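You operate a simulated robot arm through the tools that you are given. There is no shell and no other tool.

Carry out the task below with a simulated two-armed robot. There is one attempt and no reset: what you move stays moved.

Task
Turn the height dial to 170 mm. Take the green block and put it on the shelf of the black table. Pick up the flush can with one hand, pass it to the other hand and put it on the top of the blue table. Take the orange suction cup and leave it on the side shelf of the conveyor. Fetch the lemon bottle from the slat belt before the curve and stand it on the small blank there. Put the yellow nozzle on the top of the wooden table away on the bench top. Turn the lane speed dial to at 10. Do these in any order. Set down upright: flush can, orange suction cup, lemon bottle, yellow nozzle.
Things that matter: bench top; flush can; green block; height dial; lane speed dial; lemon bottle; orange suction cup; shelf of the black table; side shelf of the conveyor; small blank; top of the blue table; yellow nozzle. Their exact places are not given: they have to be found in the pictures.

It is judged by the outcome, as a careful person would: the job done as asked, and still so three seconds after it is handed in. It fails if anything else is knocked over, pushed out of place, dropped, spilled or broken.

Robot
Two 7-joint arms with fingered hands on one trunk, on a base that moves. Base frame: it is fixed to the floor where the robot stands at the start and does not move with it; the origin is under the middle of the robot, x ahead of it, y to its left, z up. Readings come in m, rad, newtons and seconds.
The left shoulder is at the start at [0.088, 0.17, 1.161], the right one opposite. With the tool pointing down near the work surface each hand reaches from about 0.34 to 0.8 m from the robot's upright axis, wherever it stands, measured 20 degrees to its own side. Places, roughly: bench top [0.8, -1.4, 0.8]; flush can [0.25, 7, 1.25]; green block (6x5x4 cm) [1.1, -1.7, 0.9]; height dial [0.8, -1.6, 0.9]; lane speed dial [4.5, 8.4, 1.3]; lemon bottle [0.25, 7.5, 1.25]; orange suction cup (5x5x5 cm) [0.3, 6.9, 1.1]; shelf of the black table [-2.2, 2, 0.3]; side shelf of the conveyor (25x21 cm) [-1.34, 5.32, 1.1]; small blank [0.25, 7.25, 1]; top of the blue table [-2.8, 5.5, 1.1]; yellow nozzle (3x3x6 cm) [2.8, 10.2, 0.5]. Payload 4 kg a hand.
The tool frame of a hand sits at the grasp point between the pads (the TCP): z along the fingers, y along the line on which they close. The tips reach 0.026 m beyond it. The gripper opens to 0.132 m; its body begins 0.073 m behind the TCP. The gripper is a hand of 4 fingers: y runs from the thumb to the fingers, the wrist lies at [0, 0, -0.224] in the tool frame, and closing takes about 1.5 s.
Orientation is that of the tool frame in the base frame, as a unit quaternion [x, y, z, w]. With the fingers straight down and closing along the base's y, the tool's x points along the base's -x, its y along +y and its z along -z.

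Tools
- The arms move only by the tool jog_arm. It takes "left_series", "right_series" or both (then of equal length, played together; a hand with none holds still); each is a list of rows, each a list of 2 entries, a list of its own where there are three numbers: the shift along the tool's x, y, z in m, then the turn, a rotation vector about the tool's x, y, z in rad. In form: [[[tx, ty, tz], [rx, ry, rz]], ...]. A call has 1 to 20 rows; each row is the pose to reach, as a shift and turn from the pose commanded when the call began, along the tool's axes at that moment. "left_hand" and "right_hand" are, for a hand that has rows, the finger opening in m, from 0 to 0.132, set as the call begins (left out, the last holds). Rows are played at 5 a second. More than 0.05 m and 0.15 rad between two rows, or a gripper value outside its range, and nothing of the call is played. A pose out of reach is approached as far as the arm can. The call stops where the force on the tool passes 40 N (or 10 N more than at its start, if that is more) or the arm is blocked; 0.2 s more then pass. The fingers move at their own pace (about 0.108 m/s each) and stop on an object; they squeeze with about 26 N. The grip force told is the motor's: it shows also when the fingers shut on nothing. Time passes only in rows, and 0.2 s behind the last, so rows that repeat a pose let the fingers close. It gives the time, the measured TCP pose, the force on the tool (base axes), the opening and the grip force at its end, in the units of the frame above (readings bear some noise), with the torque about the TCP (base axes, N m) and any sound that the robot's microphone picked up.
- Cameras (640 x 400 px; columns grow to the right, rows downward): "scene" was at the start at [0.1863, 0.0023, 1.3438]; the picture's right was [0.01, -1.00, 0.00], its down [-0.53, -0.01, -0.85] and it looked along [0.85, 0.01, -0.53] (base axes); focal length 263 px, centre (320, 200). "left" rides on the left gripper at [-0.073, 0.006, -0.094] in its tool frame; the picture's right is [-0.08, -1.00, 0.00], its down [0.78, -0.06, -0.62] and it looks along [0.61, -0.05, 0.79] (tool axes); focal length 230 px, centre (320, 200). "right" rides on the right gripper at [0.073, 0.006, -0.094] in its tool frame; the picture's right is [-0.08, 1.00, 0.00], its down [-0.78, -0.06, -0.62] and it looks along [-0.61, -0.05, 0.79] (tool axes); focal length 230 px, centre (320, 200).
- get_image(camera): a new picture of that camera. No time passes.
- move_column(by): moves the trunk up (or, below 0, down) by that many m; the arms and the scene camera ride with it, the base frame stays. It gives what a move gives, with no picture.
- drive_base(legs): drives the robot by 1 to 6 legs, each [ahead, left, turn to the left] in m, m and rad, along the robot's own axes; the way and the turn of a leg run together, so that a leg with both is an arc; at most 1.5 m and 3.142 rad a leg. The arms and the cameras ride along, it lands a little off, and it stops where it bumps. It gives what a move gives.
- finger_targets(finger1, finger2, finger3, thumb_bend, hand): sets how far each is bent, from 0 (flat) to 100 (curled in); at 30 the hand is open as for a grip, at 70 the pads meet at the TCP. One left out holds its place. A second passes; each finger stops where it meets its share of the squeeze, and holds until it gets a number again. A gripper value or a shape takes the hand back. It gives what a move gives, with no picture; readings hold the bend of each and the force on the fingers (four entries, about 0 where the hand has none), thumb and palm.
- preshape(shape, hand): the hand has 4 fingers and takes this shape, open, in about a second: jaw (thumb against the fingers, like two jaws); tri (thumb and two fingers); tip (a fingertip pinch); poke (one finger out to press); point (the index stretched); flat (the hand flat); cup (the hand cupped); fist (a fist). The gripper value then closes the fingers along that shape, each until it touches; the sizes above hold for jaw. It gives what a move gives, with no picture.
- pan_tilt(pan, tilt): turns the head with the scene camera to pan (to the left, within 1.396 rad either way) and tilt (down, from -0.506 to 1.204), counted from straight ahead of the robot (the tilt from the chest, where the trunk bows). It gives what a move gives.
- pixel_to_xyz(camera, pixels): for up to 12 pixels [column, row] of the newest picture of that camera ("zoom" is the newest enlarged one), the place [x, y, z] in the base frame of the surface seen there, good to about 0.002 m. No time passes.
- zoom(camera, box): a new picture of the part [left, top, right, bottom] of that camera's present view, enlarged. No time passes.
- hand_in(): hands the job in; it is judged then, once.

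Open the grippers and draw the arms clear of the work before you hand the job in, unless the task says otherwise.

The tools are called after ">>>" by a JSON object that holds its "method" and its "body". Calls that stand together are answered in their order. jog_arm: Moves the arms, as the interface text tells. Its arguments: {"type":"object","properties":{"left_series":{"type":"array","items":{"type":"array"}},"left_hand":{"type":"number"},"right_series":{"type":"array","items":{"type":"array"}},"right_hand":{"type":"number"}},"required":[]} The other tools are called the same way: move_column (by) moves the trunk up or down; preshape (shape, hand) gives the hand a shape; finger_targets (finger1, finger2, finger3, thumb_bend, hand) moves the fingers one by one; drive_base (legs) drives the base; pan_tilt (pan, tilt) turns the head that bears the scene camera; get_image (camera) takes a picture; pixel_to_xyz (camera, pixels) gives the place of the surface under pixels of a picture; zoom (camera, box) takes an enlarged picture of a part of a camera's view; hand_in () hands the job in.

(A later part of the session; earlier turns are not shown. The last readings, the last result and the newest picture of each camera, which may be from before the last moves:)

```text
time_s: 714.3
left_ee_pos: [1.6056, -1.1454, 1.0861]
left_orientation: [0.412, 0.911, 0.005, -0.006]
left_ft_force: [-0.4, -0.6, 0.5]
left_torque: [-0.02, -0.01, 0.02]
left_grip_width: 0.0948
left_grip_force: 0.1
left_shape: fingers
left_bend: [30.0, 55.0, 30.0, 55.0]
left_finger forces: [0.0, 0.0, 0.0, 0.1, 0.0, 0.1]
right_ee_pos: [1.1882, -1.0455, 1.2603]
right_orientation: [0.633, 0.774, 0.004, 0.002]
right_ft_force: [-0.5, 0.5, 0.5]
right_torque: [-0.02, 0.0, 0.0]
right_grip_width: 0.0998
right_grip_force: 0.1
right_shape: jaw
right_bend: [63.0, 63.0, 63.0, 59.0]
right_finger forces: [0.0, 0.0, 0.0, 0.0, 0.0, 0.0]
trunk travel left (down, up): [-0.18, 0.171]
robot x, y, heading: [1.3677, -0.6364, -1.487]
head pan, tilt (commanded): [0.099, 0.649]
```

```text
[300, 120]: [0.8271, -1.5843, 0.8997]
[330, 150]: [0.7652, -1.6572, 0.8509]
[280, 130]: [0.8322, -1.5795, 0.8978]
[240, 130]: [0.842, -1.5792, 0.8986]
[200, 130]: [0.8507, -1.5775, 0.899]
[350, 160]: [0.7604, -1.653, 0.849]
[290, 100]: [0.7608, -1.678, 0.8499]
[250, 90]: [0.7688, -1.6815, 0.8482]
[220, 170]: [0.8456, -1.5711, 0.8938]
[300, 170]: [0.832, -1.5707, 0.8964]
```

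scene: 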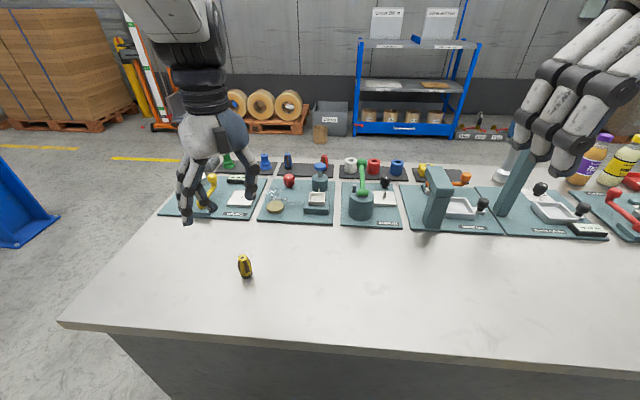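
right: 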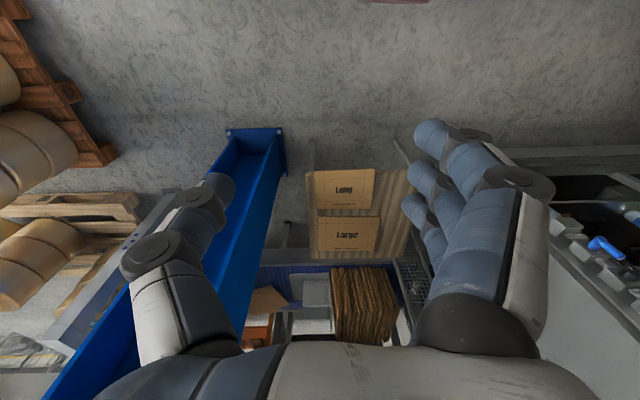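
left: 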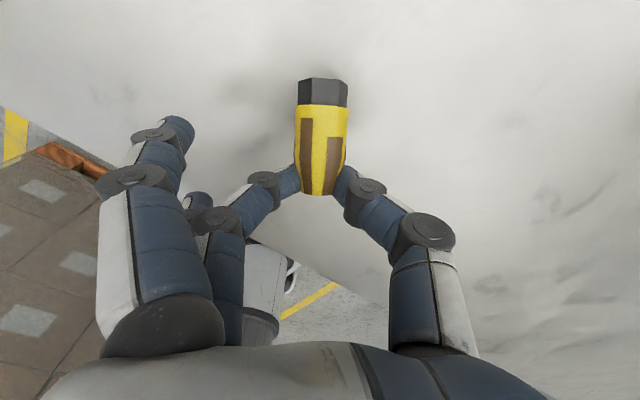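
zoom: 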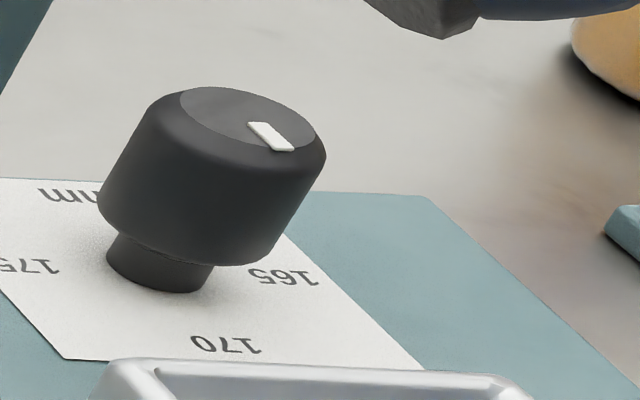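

The pointer's centre line agrees with the 170 direction within about 3°. Now the lane speed dial: I raise the left hand to travel height and reset it.

>>> {"method": "jog_arm", "body": {"left_series": [[[0, 0, -0.04], [0, 0, 0.06]], [[0, 0, -0.08], [0, 0, 0.12]], [[0, 0, -0.12], [0, 0, 0.18]], [[0, 0, -0.16], [0, 0, 0.24]], [[0, 0, -0.2], [0, 0, 0.3]], [[0, 0, -0.22], [0, 0, 0.36]]], "left_hand": 0.1}}

>>> {"method": "drive_base", "body": {"legs": [[-0.1, 0.3, 0], [0, 1.1, 0]]}}

>>> {"method": "get_image", "body": {"camera": "scene"}}

```text
time_s: 715.7
left_ee_pos: [1.5828, -1.1468, 1.3084]
left_orientation: [0.585, 0.811, 0.016, 0.018]
left_ft_force: [-0.8, 0.7, -0.4]
left_torque: [0.01, 0.0, 0.02]
left_grip_width: 0.0997
left_grip_force: 0.0
left_shape: jaw
left_bend: [63.0, 63.0, 63.0, 59.0]
left_finger forces: [0.0, 0.0, 0.0, 0.0, 0.0, 0.0]
right_ee_pos: [1.1875, -1.0465, 1.2591]
right_orientation: [0.633, 0.774, 0.002, 0.002]
right_ft_force: [0.1, -0.2, -0.3]
right_torque: [0.0, 0.0, 0.02]
right_grip_width: 0.0997
right_grip_force: 0.1
right_shape: jaw
right_bend: [63.0, 63.0, 63.0, 59.0]
right_finger forces: [0.0, 0.0, 0.0, 0.0, 0.0, 0.1]
trunk travel left (down, up): [-0.18, 0.171]
robot x, y, heading: [1.3707, -0.6359, -1.487]
head pan, tilt (commanded): [0.099, 0.649]
```

```text
time_s: 728.4
left_ee_pos: [2.9644, -0.9234, 1.3066]
left_orientation: [0.58, 0.814, 0.018, 0.018]
left_ft_force: [-0.1, -0.4, -0.8]
left_torque: [0.02, -0.01, -0.02]
left_grip_width: 0.0996
left_grip_force: 0.1
left_shape: jaw
left_bend: [63.0, 63.0, 63.0, 59.0]
left_finger forces: [0.0, 0.1, 0.1, 0.1, 0.0, 0.0]
right_ee_pos: [2.5669, -0.8249, 1.2606]
right_orientation: [0.631, 0.776, 0.003, 0.002]
right_ft_force: [0.0, -0.1, -0.4]
right_torque: [-0.01, -0.02, 0.01]
right_grip_width: 0.0998
right_grip_force: 0.0
right_shape: jaw
right_bend: [63.0, 63.0, 63.0, 59.0]
right_finger forces: [0.1, 0.0, 0.0, 0.0, 0.0, 0.0]
trunk travel left (down, up): [-0.18, 0.171]
robot x, y, heading: [2.7452, -0.4134, -1.481]
head pan, tilt (commanded): [0.099, 0.649]
```

```text
taken
```

scene: 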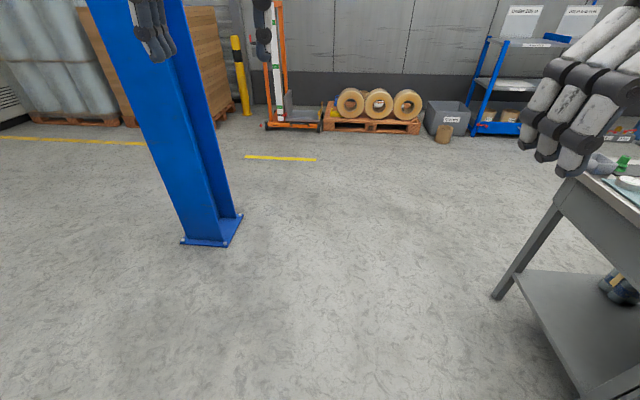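

I turn left to face +x, then strafe left (north) to line up with the passage between the tables.

>>> {"method": "drive_base", "body": {"legs": [[0, 0, 1.481], [0, 1.3, 0], [0, 1.3, 0]]}}

>>> {"method": "pan_tilt", "body": {"pan": 0.0, "tilt": 0.5}}

>>> {"method": "get_image", "body": {"camera": "scene"}}

```text
time_s: 754.8
left_ee_pos: [3.2072, 2.3746, 1.3067]
left_orientation: [-0.143, 0.989, 0.024, 0.001]
left_ft_force: [-0.2, 0.0, -0.3]
left_torque: [0.0, -0.01, -0.01]
left_grip_width: 0.0997
left_grip_force: 0.1
left_shape: jaw
left_bend: [63.0, 63.0, 63.0, 59.0]
left_finger forces: [0.1, 0.1, 0.1, 0.0, 0.0, 0.0]
right_ee_pos: [3.0912, 1.9804, 1.2609]
right_orientation: [-0.079, 0.997, 0.003, 0.0]
right_ft_force: [0.6, 0.7, -0.2]
right_torque: [-0.01, -0.01, -0.03]
right_grip_width: 0.0998
right_grip_force: 0.0
right_shape: jaw
right_bend: [63.0, 63.0, 63.0, 59.0]
right_finger forces: [0.1, 0.0, 0.0, 0.0, 0.0, 0.0]
trunk travel left (down, up): [-0.18, 0.171]
robot x, y, heading: [2.6902, 2.1789, 0.048]
head pan, tilt (commanded): [0.099, 0.649]
```

```text
time_s: 755.5
left_ee_pos: [3.2082, 2.3753, 1.3061]
left_orientation: [-0.144, 0.989, 0.023, 0.0]
left_ft_force: [0.0, 1.0, 0.6]
left_torque: [0.06, 0.01, -0.01]
left_grip_width: 0.0998
left_grip_force: 0.1
left_shape: jaw
left_bend: [63.0, 63.0, 63.0, 59.0]
left_finger forces: [0.0, 0.0, 0.0, 0.0, 0.0, 0.0]
right_ee_pos: [3.0909, 1.9802, 1.26]
right_orientation: [-0.08, 0.997, 0.003, 0.0]
right_ft_force: [-0.6, 0.9, -0.4]
right_torque: [-0.01, 0.01, 0.01]
right_grip_width: 0.0995
right_grip_force: 0.0
right_shape: jaw
right_bend: [63.0, 63.0, 63.0, 59.0]
right_finger forces: [0.0, 0.0, 0.0, 0.1, 0.0, 0.0]
trunk travel left (down, up): [-0.18, 0.171]
robot x, y, heading: [2.6855, 2.1762, 0.043]
head pan, tilt (commanded): [0.0, 0.499]
```

```text
taken
```

scene: 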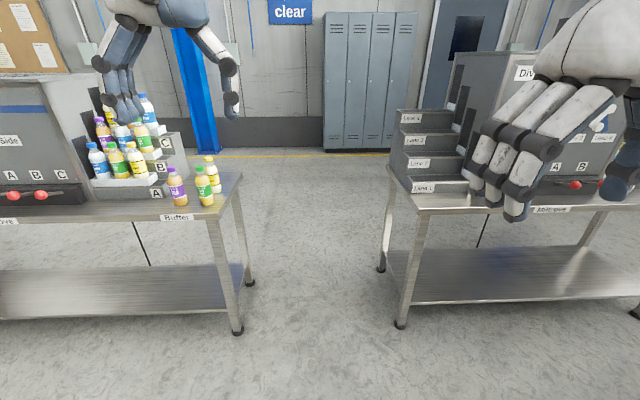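

The passage lies ahead between table legs at (237,330) and (400,322). I measure them and nearby tall items.

>>> {"method": "pixel_to_xyz", "body": {"camera": "scene", "pixels": [[237, 330], [400, 322], [248, 283], [382, 268], [241, 178], [392, 175], [212, 165], [160, 130], [420, 120], [460, 70], [90, 90], [205, 190]]}}

```text
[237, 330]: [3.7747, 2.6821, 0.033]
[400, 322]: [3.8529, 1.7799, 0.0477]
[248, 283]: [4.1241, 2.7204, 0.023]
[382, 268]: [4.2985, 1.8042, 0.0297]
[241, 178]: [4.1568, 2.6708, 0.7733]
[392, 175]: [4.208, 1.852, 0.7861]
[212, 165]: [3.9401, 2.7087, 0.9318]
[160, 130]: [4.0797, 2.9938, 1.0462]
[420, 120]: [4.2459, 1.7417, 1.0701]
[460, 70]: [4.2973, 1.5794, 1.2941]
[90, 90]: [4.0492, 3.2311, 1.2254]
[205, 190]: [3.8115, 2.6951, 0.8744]
```

The gap is 0.82 m wide, centred at y≈2.26. I drive through carefully: ahead 1.2 m with a slight left shift, then 1.0 m more.

>>> {"method": "drive_base", "body": {"legs": [[0.6, 0.05, -0.03], [0.7, 0, 0]]}}

>>> {"method": "get_image", "body": {"camera": "scene"}}

```text
time_s: 762.4
left_ee_pos: [4.5186, 2.4475, 1.3076]
left_orientation: [-0.131, 0.991, 0.023, 0.0]
left_ft_force: [0.2, -0.3, 0.3]
left_torque: [0.01, 0.03, 0.01]
left_grip_width: 0.0996
left_grip_force: 0.1
left_shape: jaw
left_bend: [63.0, 63.0, 63.0, 59.0]
left_finger forces: [0.0, 0.0, 0.0, 0.1, 0.1, 0.0]
right_ee_pos: [4.3906, 2.0565, 1.2605]
right_orientation: [-0.067, 0.998, 0.004, 0.0]
right_ft_force: [0.6, 0.5, -0.7]
right_torque: [0.02, 0.03, 0.03]
right_grip_width: 0.0996
right_grip_force: 0.0
right_shape: jaw
right_bend: [63.0, 63.0, 63.0, 59.0]
right_finger forces: [0.0, 0.0, 0.0, 0.0, 0.1, 0.0]
trunk travel left (down, up): [-0.18, 0.171]
robot x, y, heading: [3.9908, 2.2668, 0.02]
head pan, tilt (commanded): [0.0, 0.499]
```

```text
taken
```

scene: 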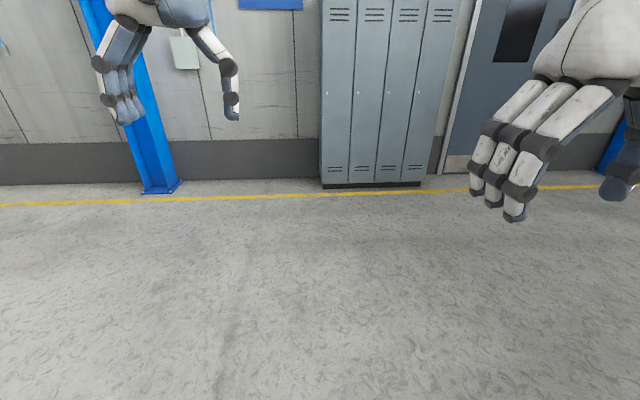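

I'm in the passage, well centred. I continue ahead 1.3 m, turn left to face +y, and look along the machine's east side.

>>> {"method": "drive_base", "body": {"legs": [[1.35, 0, 0], [0, 0, 1.55]]}}

>>> {"method": "pan_tilt", "body": {"pan": 0.0, "tilt": 0.2}}

>>> {"method": "get_image", "body": {"camera": "scene"}}

```text
time_s: 773.0
left_ee_pos: [5.1713, 2.8238, 1.3073]
left_orientation: [0.795, -0.607, -0.018, 0.015]
left_ft_force: [-0.4, 0.0, 0.3]
left_torque: [-0.01, 0.01, -0.03]
left_grip_width: 0.0997
left_grip_force: 0.1
left_shape: jaw
left_bend: [63.0, 63.0, 63.0, 59.0]
left_finger forces: [0.1, 0.0, 0.0, 0.0, 0.0, 0.0]
right_ee_pos: [5.5621, 2.6986, 1.2599]
right_orientation: [0.754, -0.657, -0.003, 0.003]
right_ft_force: [-0.3, -0.7, 0.1]
right_torque: [0.01, -0.03, 0.01]
right_grip_width: 0.0999
right_grip_force: 0.0
right_shape: jaw
right_bend: [63.0, 63.0, 63.0, 59.0]
right_finger forces: [0.0, 0.0, 0.0, 0.1, 0.1, 0.0]
trunk travel left (down, up): [-0.18, 0.171]
robot x, y, heading: [5.3564, 2.2977, 1.593]
head pan, tilt (commanded): [0.0, 0.499]
```

```text
time_s: 773.8
left_ee_pos: [5.1716, 2.8226, 1.3074]
left_orientation: [0.795, -0.606, -0.017, 0.017]
left_ft_force: [-0.9, -0.4, -0.1]
left_torque: [0.0, -0.04, 0.01]
left_grip_width: 0.0999
left_grip_force: 0.1
left_shape: jaw
left_bend: [63.0, 63.0, 63.0, 59.0]
left_finger forces: [0.1, 0.0, 0.0, 0.1, 0.0, 0.1]
right_ee_pos: [5.5627, 2.6989, 1.2593]
right_orientation: [0.754, -0.656, -0.002, 0.003]
right_ft_force: [-0.5, 0.0, -0.2]
right_torque: [-0.07, 0.03, 0.03]
right_grip_width: 0.0996
right_grip_force: 0.0
right_shape: jaw
right_bend: [63.0, 63.0, 63.0, 59.0]
right_finger forces: [0.0, 0.0, 0.1, 0.0, 0.0, 0.1]
trunk travel left (down, up): [-0.18, 0.171]
robot x, y, heading: [5.3564, 2.2985, 1.596]
head pan, tilt (commanded): [0.0, 0.201]
```

```text
taken
```

scene: 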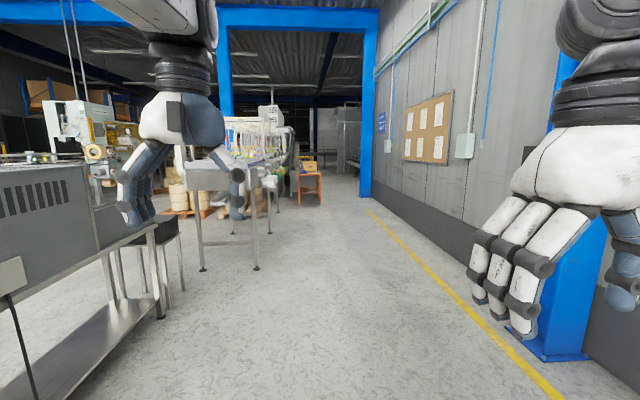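

The east aisle is open; a pillar stands to the right at (545,330). I measure it and the machine's east side.

>>> {"method": "pixel_to_xyz", "body": {"camera": "scene", "pixels": [[530, 345], [575, 300], [255, 265], [290, 165], [310, 200], [240, 180], [270, 150], [350, 190], [370, 195], [160, 310], [330, 220], [280, 130]]}}

>>> {"method": "zoom", "body": {"camera": "scene", "box": [200, 90, 360, 220]}}

```text
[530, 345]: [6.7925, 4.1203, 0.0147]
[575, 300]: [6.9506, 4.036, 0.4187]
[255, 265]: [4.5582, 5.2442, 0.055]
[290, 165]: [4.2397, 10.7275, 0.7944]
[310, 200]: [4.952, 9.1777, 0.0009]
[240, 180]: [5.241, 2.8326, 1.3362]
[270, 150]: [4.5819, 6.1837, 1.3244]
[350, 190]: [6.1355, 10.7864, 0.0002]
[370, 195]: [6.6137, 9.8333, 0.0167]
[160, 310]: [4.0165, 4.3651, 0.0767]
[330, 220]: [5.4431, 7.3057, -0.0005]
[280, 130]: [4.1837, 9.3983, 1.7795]
```

```text
3.08 times, centred on (280, 155) of scene
```

zoom: 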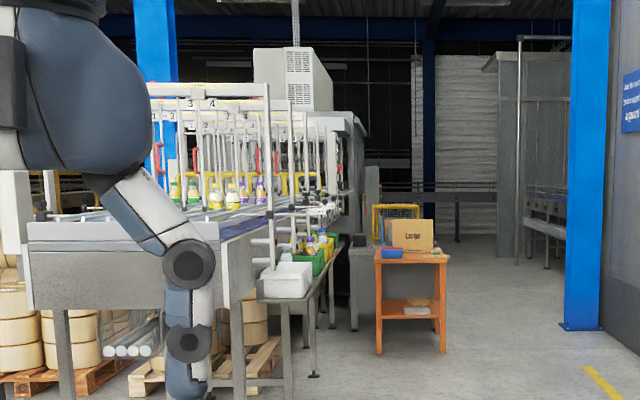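

The aisle is wide (x 4.9–6.8). I drive north along x≈5.5 to y≈7 and look left at the machine's east side.

>>> {"method": "drive_base", "body": {"legs": [[1.4, -0.15, -0.02], [1.4, 0, 0], [1.4, 0, 0]]}}

>>> {"method": "pan_tilt", "body": {"pan": 0.6, "tilt": 0.25}}

>>> {"method": "get_image", "body": {"camera": "scene"}}

```text
time_s: 794.0
left_ee_pos: [5.3854, 7.0503, 1.3071]
left_orientation: [0.773, -0.633, -0.017, 0.014]
left_ft_force: [0.5, 0.2, 0.1]
left_torque: [-0.03, 0.01, -0.02]
left_grip_width: 0.0996
left_grip_force: 0.1
left_shape: jaw
left_bend: [63.0, 63.0, 63.0, 59.0]
left_finger forces: [0.0, 0.1, 0.1, 0.1, 0.0, 0.0]
right_ee_pos: [5.7685, 6.8975, 1.26]
right_orientation: [0.731, -0.682, -0.003, 0.002]
right_ft_force: [0.0, 1.0, -0.1]
right_torque: [0.01, -0.03, 0.0]
right_grip_width: 0.0999
right_grip_force: 0.0
right_shape: jaw
right_bend: [63.0, 63.0, 63.0, 59.0]
right_finger forces: [0.0, 0.0, 0.0, 0.1, 0.1, 0.0]
trunk travel left (down, up): [-0.18, 0.171]
robot x, y, heading: [5.5362, 6.5126, 1.526]
head pan, tilt (commanded): [0.0, 0.201]
```

```text
time_s: 795.0
left_ee_pos: [5.3865, 7.0493, 1.3082]
left_orientation: [0.774, -0.633, -0.019, 0.015]
left_ft_force: [0.4, -0.1, 0.1]
left_torque: [0.03, 0.04, 0.0]
left_grip_width: 0.0997
left_grip_force: 0.1
left_shape: jaw
left_bend: [63.0, 63.0, 63.0, 59.0]
left_finger forces: [0.0, 0.0, 0.1, 0.0, 0.1, 0.0]
right_ee_pos: [5.7683, 6.8975, 1.2604]
right_orientation: [0.73, -0.683, -0.002, 0.003]
right_ft_force: [0.5, 0.0, -0.8]
right_torque: [0.03, 0.0, 0.01]
right_grip_width: 0.0999
right_grip_force: 0.0
right_shape: jaw
right_bend: [63.0, 63.0, 63.0, 59.0]
right_finger forces: [0.0, 0.0, 0.0, 0.0, 0.2, 0.1]
trunk travel left (down, up): [-0.18, 0.171]
robot x, y, heading: [5.5327, 6.5156, 1.524]
head pan, tilt (commanded): [0.6, 0.25]
```

```text
taken
```

scene: 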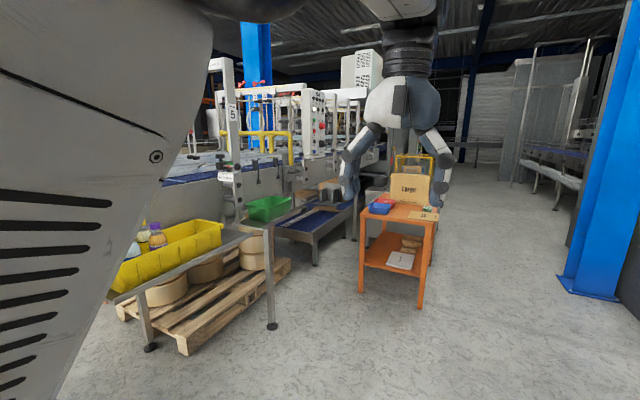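

A white control box is visible at (312,110) on the machine's east side. I zoom in.

>>> {"method": "zoom", "body": {"camera": "scene", "box": [240, 70, 380, 170]}}

>>> {"method": "pixel_to_xyz", "body": {"camera": "zoom", "pixels": [[310, 150], [340, 120], [340, 170], [360, 150], [310, 200], [270, 200], [290, 300], [420, 250], [340, 230], [220, 350], [450, 100], [330, 80]]}}

```text
4.00 times, centred on (310, 120) of scene
```

zoom: 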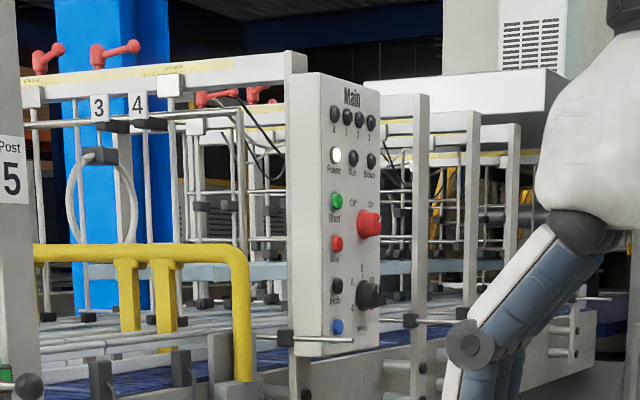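

```text
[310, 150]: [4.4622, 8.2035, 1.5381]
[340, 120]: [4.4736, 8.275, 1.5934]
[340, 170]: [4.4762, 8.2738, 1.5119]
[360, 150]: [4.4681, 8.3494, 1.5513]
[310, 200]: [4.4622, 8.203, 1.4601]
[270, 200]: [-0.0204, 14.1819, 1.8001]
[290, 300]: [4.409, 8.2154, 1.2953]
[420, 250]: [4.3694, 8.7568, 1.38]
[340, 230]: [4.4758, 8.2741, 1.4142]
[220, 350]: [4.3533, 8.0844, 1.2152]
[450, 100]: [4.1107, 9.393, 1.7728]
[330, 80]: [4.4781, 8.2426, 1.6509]
```

This is the "Main" panel at x≈4.48, y 8.2–8.4; the black rotary knob with numbers at zoom (370,295) should be the lane speed dial. I measure the obstacles in front of it on the floor.

>>> {"method": "pixel_to_xyz", "body": {"camera": "scene", "pixels": [[316, 262], [271, 325], [353, 238], [290, 240], [320, 215], [265, 208], [345, 205], [360, 290], [372, 240], [310, 235], [225, 240], [330, 260]]}}

>>> {"method": "pixel_to_xyz", "body": {"camera": "zoom", "pixels": [[370, 295], [365, 222], [335, 285], [337, 325], [350, 300], [380, 295], [345, 345], [355, 265]]}}

```text
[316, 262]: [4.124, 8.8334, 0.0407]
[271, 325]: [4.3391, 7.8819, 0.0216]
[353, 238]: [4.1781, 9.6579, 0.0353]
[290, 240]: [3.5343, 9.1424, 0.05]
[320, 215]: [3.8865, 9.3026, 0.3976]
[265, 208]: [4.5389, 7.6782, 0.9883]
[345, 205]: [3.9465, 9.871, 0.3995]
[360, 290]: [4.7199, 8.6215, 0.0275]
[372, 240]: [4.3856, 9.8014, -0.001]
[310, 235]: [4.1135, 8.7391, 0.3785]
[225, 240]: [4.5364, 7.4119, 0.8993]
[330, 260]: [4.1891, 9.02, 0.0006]
```

```text
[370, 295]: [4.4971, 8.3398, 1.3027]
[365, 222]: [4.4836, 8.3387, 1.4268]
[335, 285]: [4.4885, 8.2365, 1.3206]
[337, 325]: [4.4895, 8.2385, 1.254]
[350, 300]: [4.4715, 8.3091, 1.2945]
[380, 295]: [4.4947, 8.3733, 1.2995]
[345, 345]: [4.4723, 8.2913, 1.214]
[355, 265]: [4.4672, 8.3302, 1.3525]
```

The dial is at about (4.497,8.34,1.303), facing +x, and there is standing room in front of it at x≥5.1, y≈8.05–8.45. I check the orange table's extent and the height of its box before going there.

>>> {"method": "pixel_to_xyz", "body": {"camera": "scene", "pixels": [[395, 180], [425, 180], [420, 308], [438, 250], [370, 205], [435, 215], [410, 175], [428, 160], [360, 235], [415, 215]]}}

>>> {"method": "drive_base", "body": {"legs": [[1.0, -0.1, 0.04]]}}

>>> {"method": "get_image", "body": {"camera": "scene"}}

```text
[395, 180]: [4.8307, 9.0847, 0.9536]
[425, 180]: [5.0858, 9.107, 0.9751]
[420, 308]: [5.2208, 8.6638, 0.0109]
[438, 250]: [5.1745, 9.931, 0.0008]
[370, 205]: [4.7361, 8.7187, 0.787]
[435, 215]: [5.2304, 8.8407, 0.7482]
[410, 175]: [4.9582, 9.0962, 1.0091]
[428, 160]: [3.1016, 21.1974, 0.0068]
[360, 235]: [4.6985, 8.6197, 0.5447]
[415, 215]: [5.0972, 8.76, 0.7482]
```

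```text
time_s: 800.2
left_ee_pos: [5.488, 8.0307, 1.3077]
left_orientation: [0.787, -0.617, -0.017, 0.015]
left_ft_force: [-0.7, 0.1, 0.4]
left_torque: [0.01, -0.01, 0.0]
left_grip_width: 0.0995
left_grip_force: 0.1
left_shape: jaw
left_bend: [63.0, 63.0, 63.0, 59.0]
left_finger forces: [0.0, 0.0, 0.0, 0.0, 0.1, 0.0]
right_ee_pos: [5.8759, 7.8951, 1.2602]
right_orientation: [0.745, -0.668, -0.002, 0.002]
right_ft_force: [0.4, 0.0, 0.8]
right_torque: [0.01, 0.01, -0.01]
right_grip_width: 0.1
right_grip_force: 0.0
right_shape: jaw
right_bend: [63.0, 63.0, 63.0, 59.0]
right_finger forces: [0.0, 0.0, 0.0, 0.0, 0.1, 0.0]
trunk travel left (down, up): [-0.18, 0.171]
robot x, y, heading: [5.6601, 7.5006, 1.563]
head pan, tilt (commanded): [0.6, 0.25]
```

```text
taken
```

scene: 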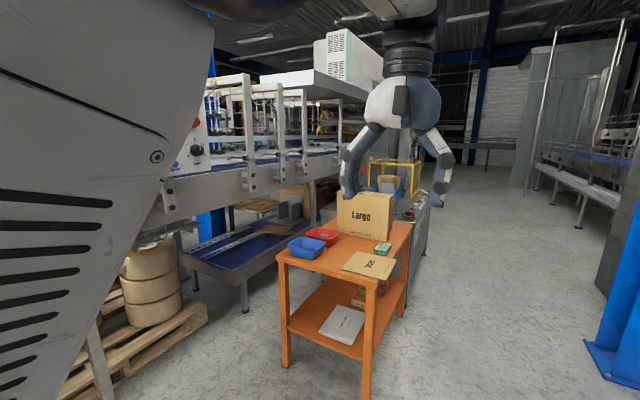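

Everything on the orange table is below z≈1.05. I drive to y≈8.22 and turn left to face the panel.

>>> {"method": "drive_base", "body": {"legs": [[0.74, 0, 0], [0, 0, 1.6]]}}

>>> {"method": "pan_tilt", "body": {"pan": 0.0, "tilt": 0.15}}

>>> {"method": "get_image", "body": {"camera": "scene"}}

```text
time_s: 808.1
left_ee_pos: [5.1344, 8.0677, 1.3073]
left_orientation: [0.991, 0.13, -0.001, 0.024]
left_ft_force: [-0.3, -0.7, 0.4]
left_torque: [0.02, 0.0, -0.02]
left_grip_width: 0.0998
left_grip_force: 0.0
left_shape: jaw
left_bend: [63.0, 63.0, 63.0, 59.0]
left_finger forces: [0.1, 0.0, 0.1, 0.0, 0.0, 0.1]
right_ee_pos: [5.262, 8.458, 1.2596]
right_orientation: [0.998, 0.065, 0.0, 0.004]
right_ft_force: [-0.6, -0.9, -0.3]
right_torque: [0.01, 0.02, -0.02]
right_grip_width: 0.0997
right_grip_force: 0.0
right_shape: jaw
right_bend: [63.0, 63.0, 63.0, 59.0]
right_finger forces: [0.0, 0.1, 0.0, 0.0, 0.1, 0.0]
trunk travel left (down, up): [-0.18, 0.171]
robot x, y, heading: [5.6599, 8.2514, -3.12]
head pan, tilt (commanded): [0.6, 0.25]
```

```text
time_s: 809.1
left_ee_pos: [5.1346, 8.0671, 1.3056]
left_orientation: [0.991, 0.13, -0.001, 0.023]
left_ft_force: [-0.5, -0.8, 0.6]
left_torque: [-0.03, 0.01, -0.01]
left_grip_width: 0.0996
left_grip_force: 0.0
left_shape: jaw
left_bend: [63.0, 63.0, 63.0, 59.0]
left_finger forces: [0.1, 0.1, 0.0, 0.0, 0.1, 0.0]
right_ee_pos: [5.2626, 8.4583, 1.2602]
right_orientation: [0.998, 0.066, 0.0, 0.004]
right_ft_force: [0.7, 0.2, -0.6]
right_torque: [0.0, 0.01, 0.04]
right_grip_width: 0.1
right_grip_force: 0.0
right_shape: jaw
right_bend: [63.0, 63.0, 63.0, 59.0]
right_finger forces: [0.1, 0.1, 0.0, 0.0, 0.1, 0.0]
trunk travel left (down, up): [-0.18, 0.171]
robot x, y, heading: [5.657, 8.2502, -3.125]
head pan, tilt (commanded): [0.0, 0.15]
```

```text
taken
```

scene: 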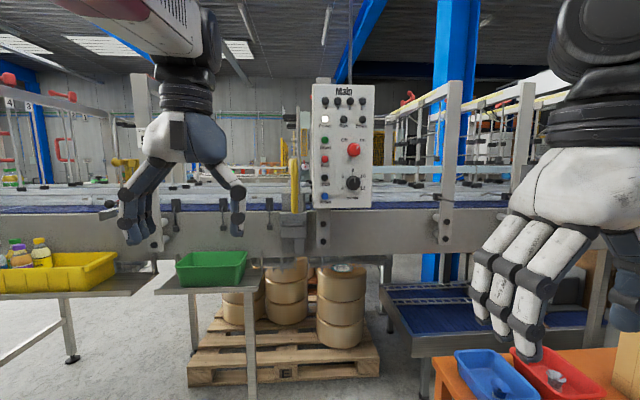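

The Main panel faces me now. I zoom on it to read the lane speed dial.

>>> {"method": "zoom", "body": {"camera": "scene", "box": [305, 75, 385, 215]}}

>>> {"method": "zoom", "body": {"camera": "scene", "box": [328, 160, 378, 205]}}

>>> {"method": "pixel_to_xyz", "body": {"camera": "zoom", "pixels": [[320, 205], [330, 180], [300, 230], [350, 220], [260, 150], [420, 250], [320, 300], [200, 200], [320, 120], [450, 120]]}}

```text
2.86 times, centred on (345, 145) of scene
```

zoom: 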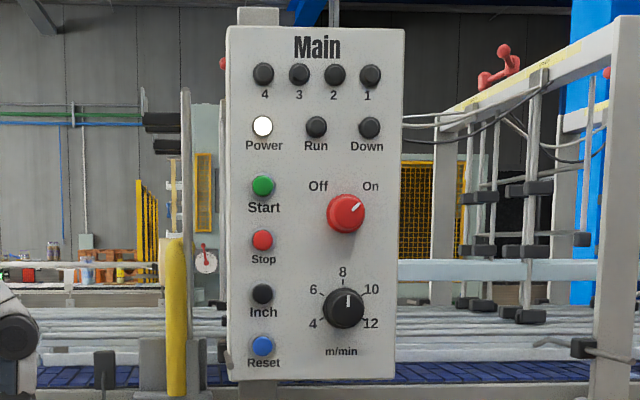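

```text
8.89 times, centred on (353, 182) of scene
```

zoom: 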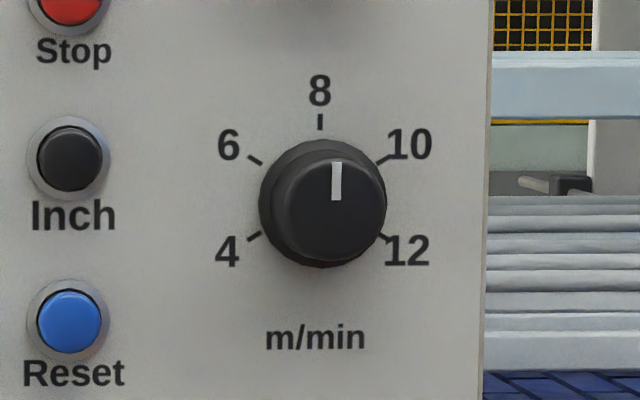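

```text
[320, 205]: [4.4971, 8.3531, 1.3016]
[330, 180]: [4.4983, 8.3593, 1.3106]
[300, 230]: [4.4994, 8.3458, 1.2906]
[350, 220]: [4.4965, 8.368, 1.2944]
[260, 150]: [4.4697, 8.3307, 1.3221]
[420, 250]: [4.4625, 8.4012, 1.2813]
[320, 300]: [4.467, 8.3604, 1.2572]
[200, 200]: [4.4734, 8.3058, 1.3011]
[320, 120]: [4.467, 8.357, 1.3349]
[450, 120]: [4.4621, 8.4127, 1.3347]
```

The dial (4, 6, 8, 10, 12 m/min at 60° steps) points to 8 and must turn 60° clockwise to 10. Knob centre (4.497,8.355,1.302), panel face x≈4.467. I check obstacles near the floor before driving closer.

>>> {"method": "pixel_to_xyz", "body": {"camera": "scene", "pixels": [[250, 380], [195, 330], [240, 285], [210, 262], [380, 370], [200, 385], [430, 360], [440, 390], [300, 200], [130, 290]]}}

>>> {"method": "pan_tilt", "body": {"pan": 0.1, "tilt": 0.75}}

>>> {"method": "get_image", "body": {"camera": "scene"}}

```text
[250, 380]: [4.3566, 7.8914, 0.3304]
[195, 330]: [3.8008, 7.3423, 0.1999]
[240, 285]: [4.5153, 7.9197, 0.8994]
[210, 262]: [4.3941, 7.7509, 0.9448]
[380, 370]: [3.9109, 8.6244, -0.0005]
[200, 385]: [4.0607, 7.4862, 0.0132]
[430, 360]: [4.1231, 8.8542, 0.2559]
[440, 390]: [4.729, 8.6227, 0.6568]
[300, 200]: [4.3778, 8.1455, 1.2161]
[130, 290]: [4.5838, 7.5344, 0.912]
```

```text
time_s: 810.1
left_ee_pos: [5.133, 8.0681, 1.3073]
left_orientation: [0.991, 0.129, -0.001, 0.024]
left_ft_force: [0.1, -0.3, -0.1]
left_torque: [-0.01, 0.0, 0.03]
left_grip_width: 0.0998
left_grip_force: 0.0
left_shape: jaw
left_bend: [63.0, 63.0, 63.0, 59.0]
left_finger forces: [0.0, 0.0, 0.0, 0.0, 0.0, 0.1]
right_ee_pos: [5.2624, 8.4585, 1.2601]
right_orientation: [0.998, 0.066, 0.0, 0.003]
right_ft_force: [-0.2, -0.1, 1.3]
right_torque: [-0.01, 0.01, 0.02]
right_grip_width: 0.0996
right_grip_force: 0.0
right_shape: jaw
right_bend: [63.0, 63.0, 63.0, 59.0]
right_finger forces: [0.0, 0.0, 0.0, 0.0, 0.1, 0.0]
trunk travel left (down, up): [-0.18, 0.171]
robot x, y, heading: [5.6588, 8.2485, -3.129]
head pan, tilt (commanded): [0.099, 0.75]
```

```text
taken
```

scene: 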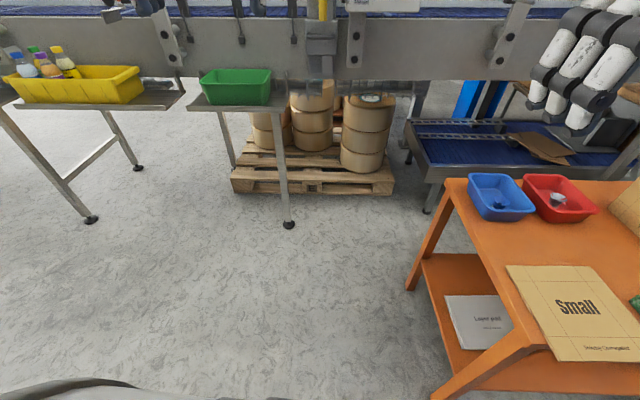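

The floor in front is free. I turn the left hand to point at the panel (rolled back 52° so I can turn 60° clockwise), holding it at a stand-off.

>>> {"method": "jog_arm", "body": {"left_series": [[[-0.0141, -0.0079, 0.0001], [0.0649, -0.105, -0.0474]], [[-0.0282, -0.0157, 0.0002], [0.1297, -0.21, -0.0948]], [[-0.0422, -0.0236, 0.0004], [0.1946, -0.315, -0.1422]], [[-0.0563, -0.0314, 0.0005], [0.2594, -0.42, -0.1897]], [[-0.0704, -0.0393, 0.0006], [0.3243, -0.525, -0.2371]], [[-0.0845, -0.0472, 0.0007], [0.3892, -0.63, -0.2845]], [[-0.0985, -0.055, 0.0009], [0.454, -0.735, -0.3319]], [[-0.1126, -0.0629, 0.001], [0.5189, -0.84, -0.3793]], [[-0.1267, -0.0708, 0.0011], [0.5838, -0.945, -0.4267]], [[-0.1408, -0.0786, 0.0012], [0.6486, -1.05, -0.4742]], [[-0.1548, -0.0865, 0.0014], [0.7135, -1.155, -0.5216]], [[-0.1689, -0.0943, 0.0015], [0.7783, -1.26, -0.569]], [[-0.183, -0.1022, 0.0016], [0.8432, -1.365, -0.6164]], [[-0.183, -0.1022, 0.0016], [0.8432, -1.365, -0.6164]]], "left_hand": 0.1}}

>>> {"method": "pan_tilt", "body": {"pan": 0.0, "tilt": 0.3}}

>>> {"method": "get_image", "body": {"camera": "scene"}}

>>> {"method": "get_image", "body": {"camera": "left"}}

```text
time_s: 813.3
left_ee_pos: [4.9146, 8.005, 1.3697]
left_orientation: [0.624, 0.364, -0.621, -0.305]
left_ft_force: [0.6, -0.3, 0.1]
left_torque: [-0.02, 0.01, 0.01]
left_grip_width: 0.0997
left_grip_force: 0.1
left_shape: jaw
left_bend: [63.0, 63.0, 63.0, 59.0]
left_finger forces: [0.0, 0.1, 0.1, 0.0, 0.1, 0.0]
left hand out of reach, approached as far as the arm can: row 2, 3, 4, 5, 6, 7, 8, 9, 10, 11, 12, 13, 14
right_ee_pos: [5.262, 8.4571, 1.26]
right_orientation: [0.998, 0.065, -0.001, 0.003]
right_ft_force: [-0.1, -0.4, 0.0]
right_torque: [0.02, 0.0, 0.02]
right_grip_width: 0.1
right_grip_force: 0.0
right_shape: jaw
right_bend: [63.0, 63.0, 63.0, 59.0]
right_finger forces: [0.0, 0.0, 0.0, 0.1, 0.1, 0.1]
trunk travel left (down, up): [-0.18, 0.171]
robot x, y, heading: [5.6586, 8.2484, -3.119]
head pan, tilt (commanded): [0.099, 0.75]
stopped in row 14 (left hand): the arm was blocked; the commanded pose is now the measured one
```

```text
time_s: 814.2
left_ee_pos: [4.9164, 8.0064, 1.3704]
left_orientation: [0.624, 0.363, -0.621, -0.305]
left_ft_force: [-0.2, 0.9, -0.3]
left_torque: [-0.02, 0.02, 0.01]
left_grip_width: 0.0998
left_grip_force: 0.1
left_shape: jaw
left_bend: [63.0, 63.0, 63.0, 59.0]
left_finger forces: [0.0, 0.1, 0.0, 0.0, 0.0, 0.0]
right_ee_pos: [5.262, 8.4578, 1.2602]
right_orientation: [0.998, 0.066, 0.0, 0.003]
right_ft_force: [0.5, 0.7, -0.2]
right_torque: [-0.01, 0.01, 0.0]
right_grip_width: 0.0998
right_grip_force: 0.0
right_shape: jaw
right_bend: [63.0, 63.0, 63.0, 59.0]
right_finger forces: [0.1, 0.1, 0.1, 0.0, 0.0, 0.0]
trunk travel left (down, up): [-0.18, 0.171]
robot x, y, heading: [5.6565, 8.252, -3.121]
head pan, tilt (commanded): [0.0, 0.3]
```

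```text
taken
```

scene: 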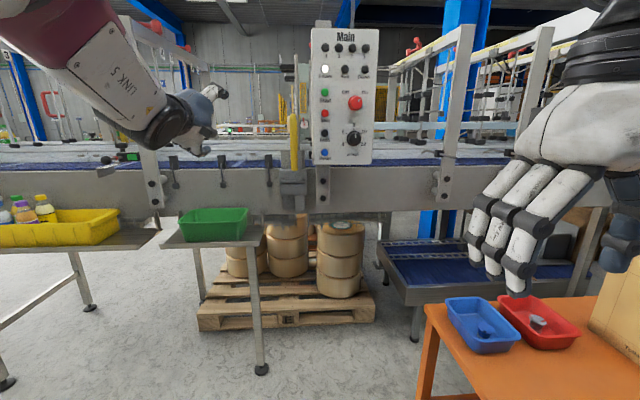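

```text
taken
```

left: 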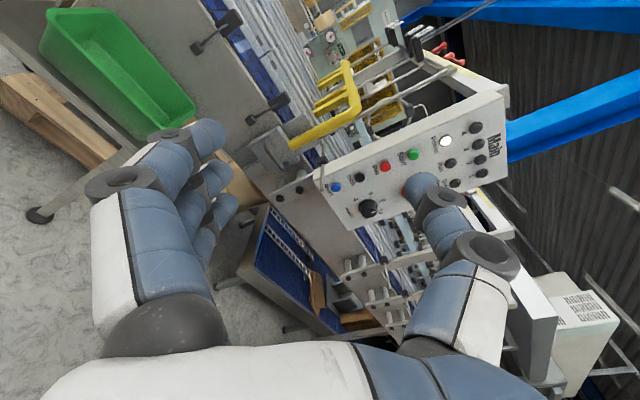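

The left hand points at the panel with the desired roll. I first move the right hand away to the right, to leave room for the left arm in front.

>>> {"method": "jog_arm", "body": {"right_series": [[[0.02, -0.028, -0.01], [0, 0, 0]], [[0.04, -0.055, -0.02], [0, 0, 0]], [[0.06, -0.083, -0.03], [0, 0, 0]], [[0.08, -0.11, -0.04], [0, 0, 0]], [[0.099, -0.138, -0.05], [0, 0, 0]]]}}

>>> {"method": "jog_arm", "body": {"left_series": [[[0.0384, -0.0151, -0.0043], [0.0046, -0.003, 0]], [[0.0768, -0.0301, -0.0085], [0.0091, -0.0061, 0]], [[0.1151, -0.0452, -0.0128], [0.0137, -0.0091, 0]], [[0.1535, -0.0603, -0.0171], [0.0183, -0.0122, 0]], [[0.1919, -0.0753, -0.0213], [0.0228, -0.0152, 0]], [[0.2303, -0.0904, -0.0256], [0.0274, -0.0182, 0]], [[0.2686, -0.1054, -0.0298], [0.0319, -0.0213, 0]], [[0.307, -0.1205, -0.0341], [0.0365, -0.0243, 0]], [[0.307, -0.1205, -0.0341], [0.0365, -0.0243, 0]]]}}

>>> {"method": "get_image", "body": {"camera": "left"}}

>>> {"method": "get_image", "body": {"camera": "scene"}}

```text
time_s: 815.4
left_ee_pos: [4.9151, 8.0081, 1.3707]
left_orientation: [0.624, 0.363, -0.621, -0.305]
left_ft_force: [-0.2, -0.6, -0.2]
left_torque: [0.04, 0.0, 0.0]
left_grip_width: 0.0998
left_grip_force: 0.1
left_shape: jaw
left_bend: [63.0, 63.0, 63.0, 59.0]
left_finger forces: [0.0, 0.1, 0.1, 0.1, 0.0, 0.0]
right_ee_pos: [5.3105, 8.565, 1.2774]
right_orientation: [0.998, 0.066, 0.001, 0.004]
right_ft_force: [0.6, 1.2, 0.6]
right_torque: [-0.02, 0.0, -0.01]
right_grip_width: 0.0999
right_grip_force: 0.0
right_shape: jaw
right_bend: [63.0, 63.0, 63.0, 59.0]
right_finger forces: [0.0, 0.1, 0.0, 0.0, 0.0, 0.0]
right hand out of reach, approached as far as the arm can: row 4, 5
trunk travel left (down, up): [-0.18, 0.171]
robot x, y, heading: [5.6594, 8.2521, -3.129]
head pan, tilt (commanded): [0.0, 0.3]
```

```text
time_s: 817.6
left_ee_pos: [4.8829, 8.1269, 1.4449]
left_orientation: [0.634, 0.368, -0.583, -0.35]
left_ft_force: [0.6, -0.5, -0.4]
left_torque: [-0.01, -0.01, -0.03]
left_grip_width: 0.0999
left_grip_force: 0.2
left_shape: jaw
left_bend: [63.0, 63.0, 63.0, 59.0]
left_finger forces: [0.0, 0.0, 0.0, 0.0, 0.0, 0.1]
left hand out of reach, approached as far as the arm can: row 1, 2, 3, 4, 5, 6, 7, 8, 9
right_ee_pos: [5.3111, 8.5644, 1.2764]
right_orientation: [0.998, 0.065, -0.001, 0.004]
right_ft_force: [-0.1, 0.2, 0.6]
right_torque: [0.02, 0.02, -0.01]
right_grip_width: 0.0998
right_grip_force: 0.1
right_shape: jaw
right_bend: [63.0, 63.0, 63.0, 59.0]
right_finger forces: [0.0, 0.0, 0.0, 0.0, 0.0, 0.1]
trunk travel left (down, up): [-0.18, 0.171]
robot x, y, heading: [5.6573, 8.2462, -3.127]
head pan, tilt (commanded): [0.0, 0.3]
stopped in row 9 (left hand): the arm was blocked; the commanded pose is now the measured one
```

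```text
taken
```

left: 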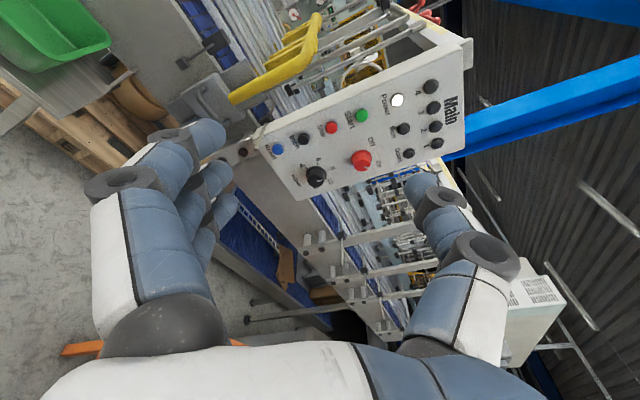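

```text
taken
```

scene: 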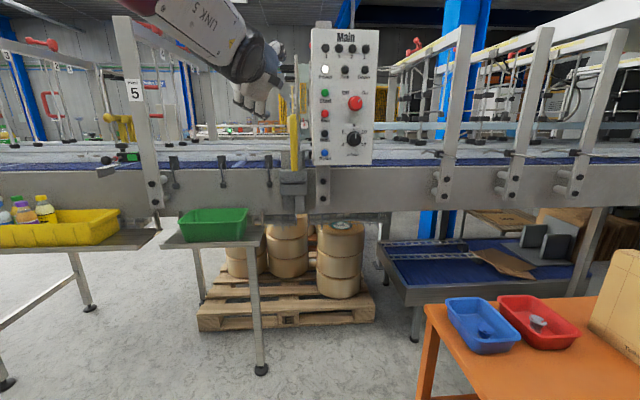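

The left arm cannot take that pose freely. I return the left hand to its neutral downward pose at the left side, and will use the right hand instead.

>>> {"method": "jog_arm", "body": {"left_series": [[[-0.0067, 0.0154, -0.0177], [-0.0616, 0.1025, 0.0647]], [[-0.0135, 0.0307, -0.0354], [-0.1231, 0.2051, 0.1294]], [[-0.0202, 0.0461, -0.0531], [-0.1847, 0.3076, 0.1942]], [[-0.027, 0.0615, -0.0708], [-0.2462, 0.4101, 0.2589]], [[-0.0337, 0.0768, -0.0885], [-0.3078, 0.5127, 0.3236]], [[-0.0405, 0.0922, -0.1062], [-0.3693, 0.6152, 0.3883]], [[-0.0472, 0.1076, -0.124], [-0.4309, 0.7177, 0.4531]], [[-0.054, 0.123, -0.1417], [-0.4924, 0.8202, 0.5178]], [[-0.0607, 0.1383, -0.1594], [-0.554, 0.9228, 0.5825]], [[-0.0675, 0.1537, -0.1771], [-0.6155, 1.0253, 0.6472]], [[-0.0742, 0.1691, -0.1948], [-0.6771, 1.1278, 0.712]], [[-0.081, 0.1844, -0.2125], [-0.7386, 1.2304, 0.7767]], [[-0.0877, 0.1998, -0.2302], [-0.8002, 1.3329, 0.8414]], [[-0.0877, 0.1998, -0.2302], [-0.8002, 1.3329, 0.8414]]]}}

>>> {"method": "get_image", "body": {"camera": "scene"}}

```text
time_s: 820.6
left_ee_pos: [5.1191, 7.9558, 1.3306]
left_orientation: [1.0, -0.001, 0.001, 0.004]
left_ft_force: [0.7, 0.5, 0.3]
left_torque: [0.0, -0.01, -0.03]
left_grip_width: 0.0998
left_grip_force: 0.1
left_shape: jaw
left_bend: [63.0, 63.0, 63.0, 59.0]
left_finger forces: [0.1, 0.1, 0.0, 0.1, 0.0, 0.0]
right_ee_pos: [5.3098, 8.5642, 1.2764]
right_orientation: [0.998, 0.065, 0.001, 0.004]
right_ft_force: [-0.1, -0.6, 0.3]
right_torque: [0.0, 0.03, -0.02]
right_grip_width: 0.0997
right_grip_force: 0.1
right_shape: jaw
right_bend: [63.0, 63.0, 63.0, 59.0]
right_finger forces: [0.0, 0.1, 0.1, 0.0, 0.1, 0.0]
trunk travel left (down, up): [-0.18, 0.171]
robot x, y, heading: [5.6589, 8.2499, -3.13]
head pan, tilt (commanded): [0.0, 0.3]
```

```text
taken
```

scene: 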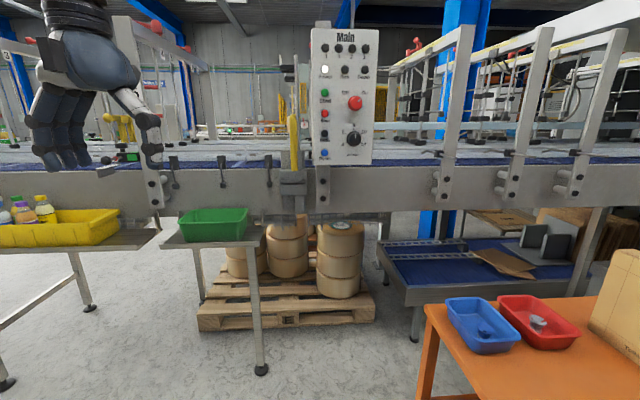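

Now I turn the right hand to point at the panel with a 30° roll back, at a stand-off of about 0.45 m.

>>> {"method": "jog_arm", "body": {"right_series": [[[-0.0313, 0.008, -0.0028], [0.0365, -0.1271, -0.0325]], [[-0.0626, 0.016, -0.0056], [0.0729, -0.2541, -0.0649]], [[-0.0939, 0.024, -0.0085], [0.1094, -0.3812, -0.0974]], [[-0.1252, 0.032, -0.0113], [0.1458, -0.5082, -0.1299]], [[-0.1565, 0.04, -0.0141], [0.1823, -0.6353, -0.1623]], [[-0.1878, 0.048, -0.0169], [0.2188, -0.7623, -0.1948]], [[-0.2191, 0.056, -0.0197], [0.2552, -0.8894, -0.2273]], [[-0.2504, 0.064, -0.0225], [0.2917, -1.0164, -0.2597]], [[-0.2817, 0.072, -0.0254], [0.3281, -1.1435, -0.2922]], [[-0.313, 0.08, -0.0282], [0.3646, -1.2705, -0.3247]], [[-0.3443, 0.088, -0.031], [0.401, -1.3976, -0.3571]], [[-0.3756, 0.096, -0.0338], [0.4375, -1.5246, -0.3896]], [[-0.3756, 0.096, -0.0338], [0.4375, -1.5246, -0.3896]]], "right_hand": 0.1}}

>>> {"method": "get_image", "body": {"camera": "right"}}

>>> {"method": "get_image", "body": {"camera": "scene"}}

```text
time_s: 823.4
left_ee_pos: [5.1206, 7.9547, 1.3317]
left_orientation: [1.0, 0.0, 0.0, 0.004]
left_ft_force: [-0.3, 0.4, 1.0]
left_torque: [0.02, -0.02, 0.0]
left_grip_width: 0.0998
left_grip_force: 0.0
left_shape: jaw
left_bend: [63.0, 63.0, 63.0, 59.0]
left_finger forces: [0.0, 0.1, 0.1, 0.0, 0.0, 0.1]
right_ee_pos: [4.9536, 8.4202, 1.3107]
right_orientation: [-0.672, -0.215, 0.693, 0.148]
right_ft_force: [-0.5, 0.0, 0.4]
right_torque: [0.02, 0.0, -0.02]
right_grip_width: 0.0996
right_grip_force: 0.0
right_shape: jaw
right_bend: [63.0, 63.0, 63.0, 59.0]
right_finger forces: [0.0, 0.0, 0.0, 0.0, 0.0, 0.0]
trunk travel left (down, up): [-0.18, 0.171]
robot x, y, heading: [5.6577, 8.2484, -3.126]
head pan, tilt (commanded): [0.0, 0.3]
```

```text
taken
```

right: 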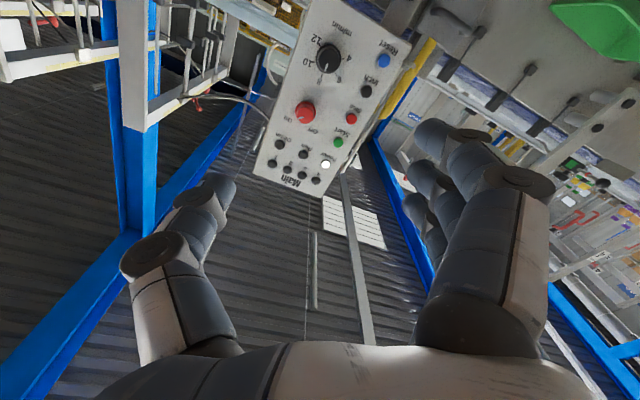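

```text
taken
```

scene: 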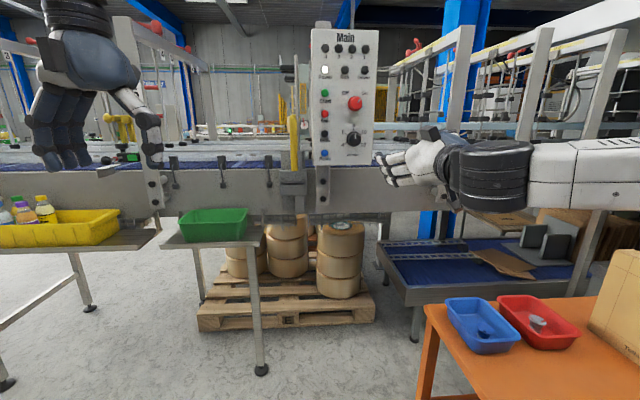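

The right hand took the pose without trouble; the dial shows at (328,58) in its camera. I drive 0.36 m nearer and 0.05 m left.

>>> {"method": "drive_base", "body": {"legs": [[0.36, 0.05, 0]]}}

>>> {"method": "get_image", "body": {"camera": "right"}}

>>> {"method": "get_image", "body": {"camera": "scene"}}

```text
time_s: 825.8
left_ee_pos: [4.7524, 7.9007, 1.3306]
left_orientation: [1.0, -0.002, 0.0, 0.004]
left_ft_force: [-0.6, 0.8, -0.2]
left_torque: [0.02, -0.02, 0.01]
left_grip_width: 0.0997
left_grip_force: 0.1
left_shape: jaw
left_bend: [63.0, 63.0, 63.0, 59.0]
left_finger forces: [0.1, 0.0, 0.0, 0.1, 0.1, 0.1]
right_ee_pos: [4.5849, 8.3673, 1.3093]
right_orientation: [-0.673, -0.215, 0.692, 0.148]
right_ft_force: [0.0, -1.0, -1.1]
right_torque: [-0.02, 0.08, -0.02]
right_grip_width: 0.0999
right_grip_force: 0.1
right_shape: jaw
right_bend: [63.0, 63.0, 63.0, 59.0]
right_finger forces: [0.0, 0.1, 0.0, 0.0, 0.0, 0.0]
trunk travel left (down, up): [-0.18, 0.171]
robot x, y, heading: [5.2962, 8.1942, -3.129]
head pan, tilt (commanded): [0.0, 0.3]
```

```text
taken
```

right: 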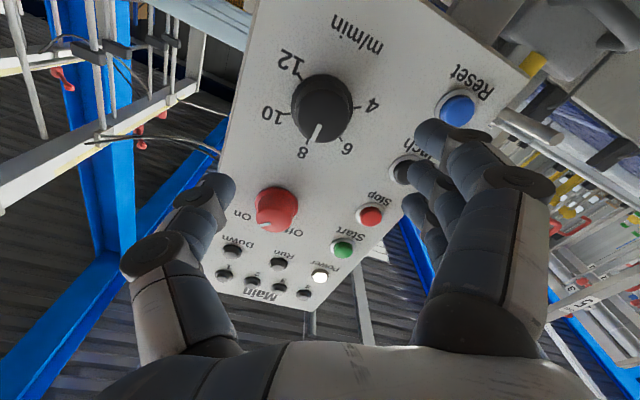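

```text
taken
```

scene: 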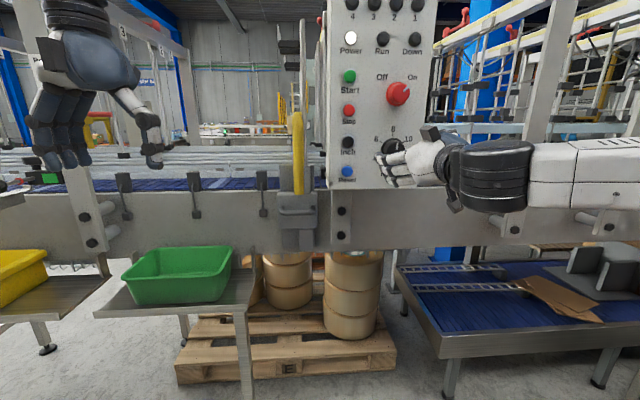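

The hand is 8 cm before the dial. I narrow the opening and measure the knob precisely from the wrist camera.

>>> {"method": "zoom", "body": {"camera": "right", "box": [260, 50, 400, 170]}}

>>> {"method": "pixel_to_xyz", "body": {"camera": "zoom", "pixels": [[280, 200], [240, 200], [320, 200], [280, 240], [280, 165], [290, 130], [200, 200], [380, 180], [270, 290], [330, 100], [150, 250], [400, 250]]}}

```text
3.33 times, centred on (330, 110) of right
```

zoom: 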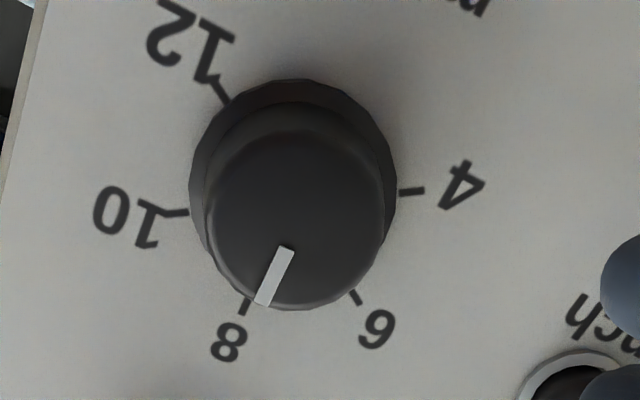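

```text
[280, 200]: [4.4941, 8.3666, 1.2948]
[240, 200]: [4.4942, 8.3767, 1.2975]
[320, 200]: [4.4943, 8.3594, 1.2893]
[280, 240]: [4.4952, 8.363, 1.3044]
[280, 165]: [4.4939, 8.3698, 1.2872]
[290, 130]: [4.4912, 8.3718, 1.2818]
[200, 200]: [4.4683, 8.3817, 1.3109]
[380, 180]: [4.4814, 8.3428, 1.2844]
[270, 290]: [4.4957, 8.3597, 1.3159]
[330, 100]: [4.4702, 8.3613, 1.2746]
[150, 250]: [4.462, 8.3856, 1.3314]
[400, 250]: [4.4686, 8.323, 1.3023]
```

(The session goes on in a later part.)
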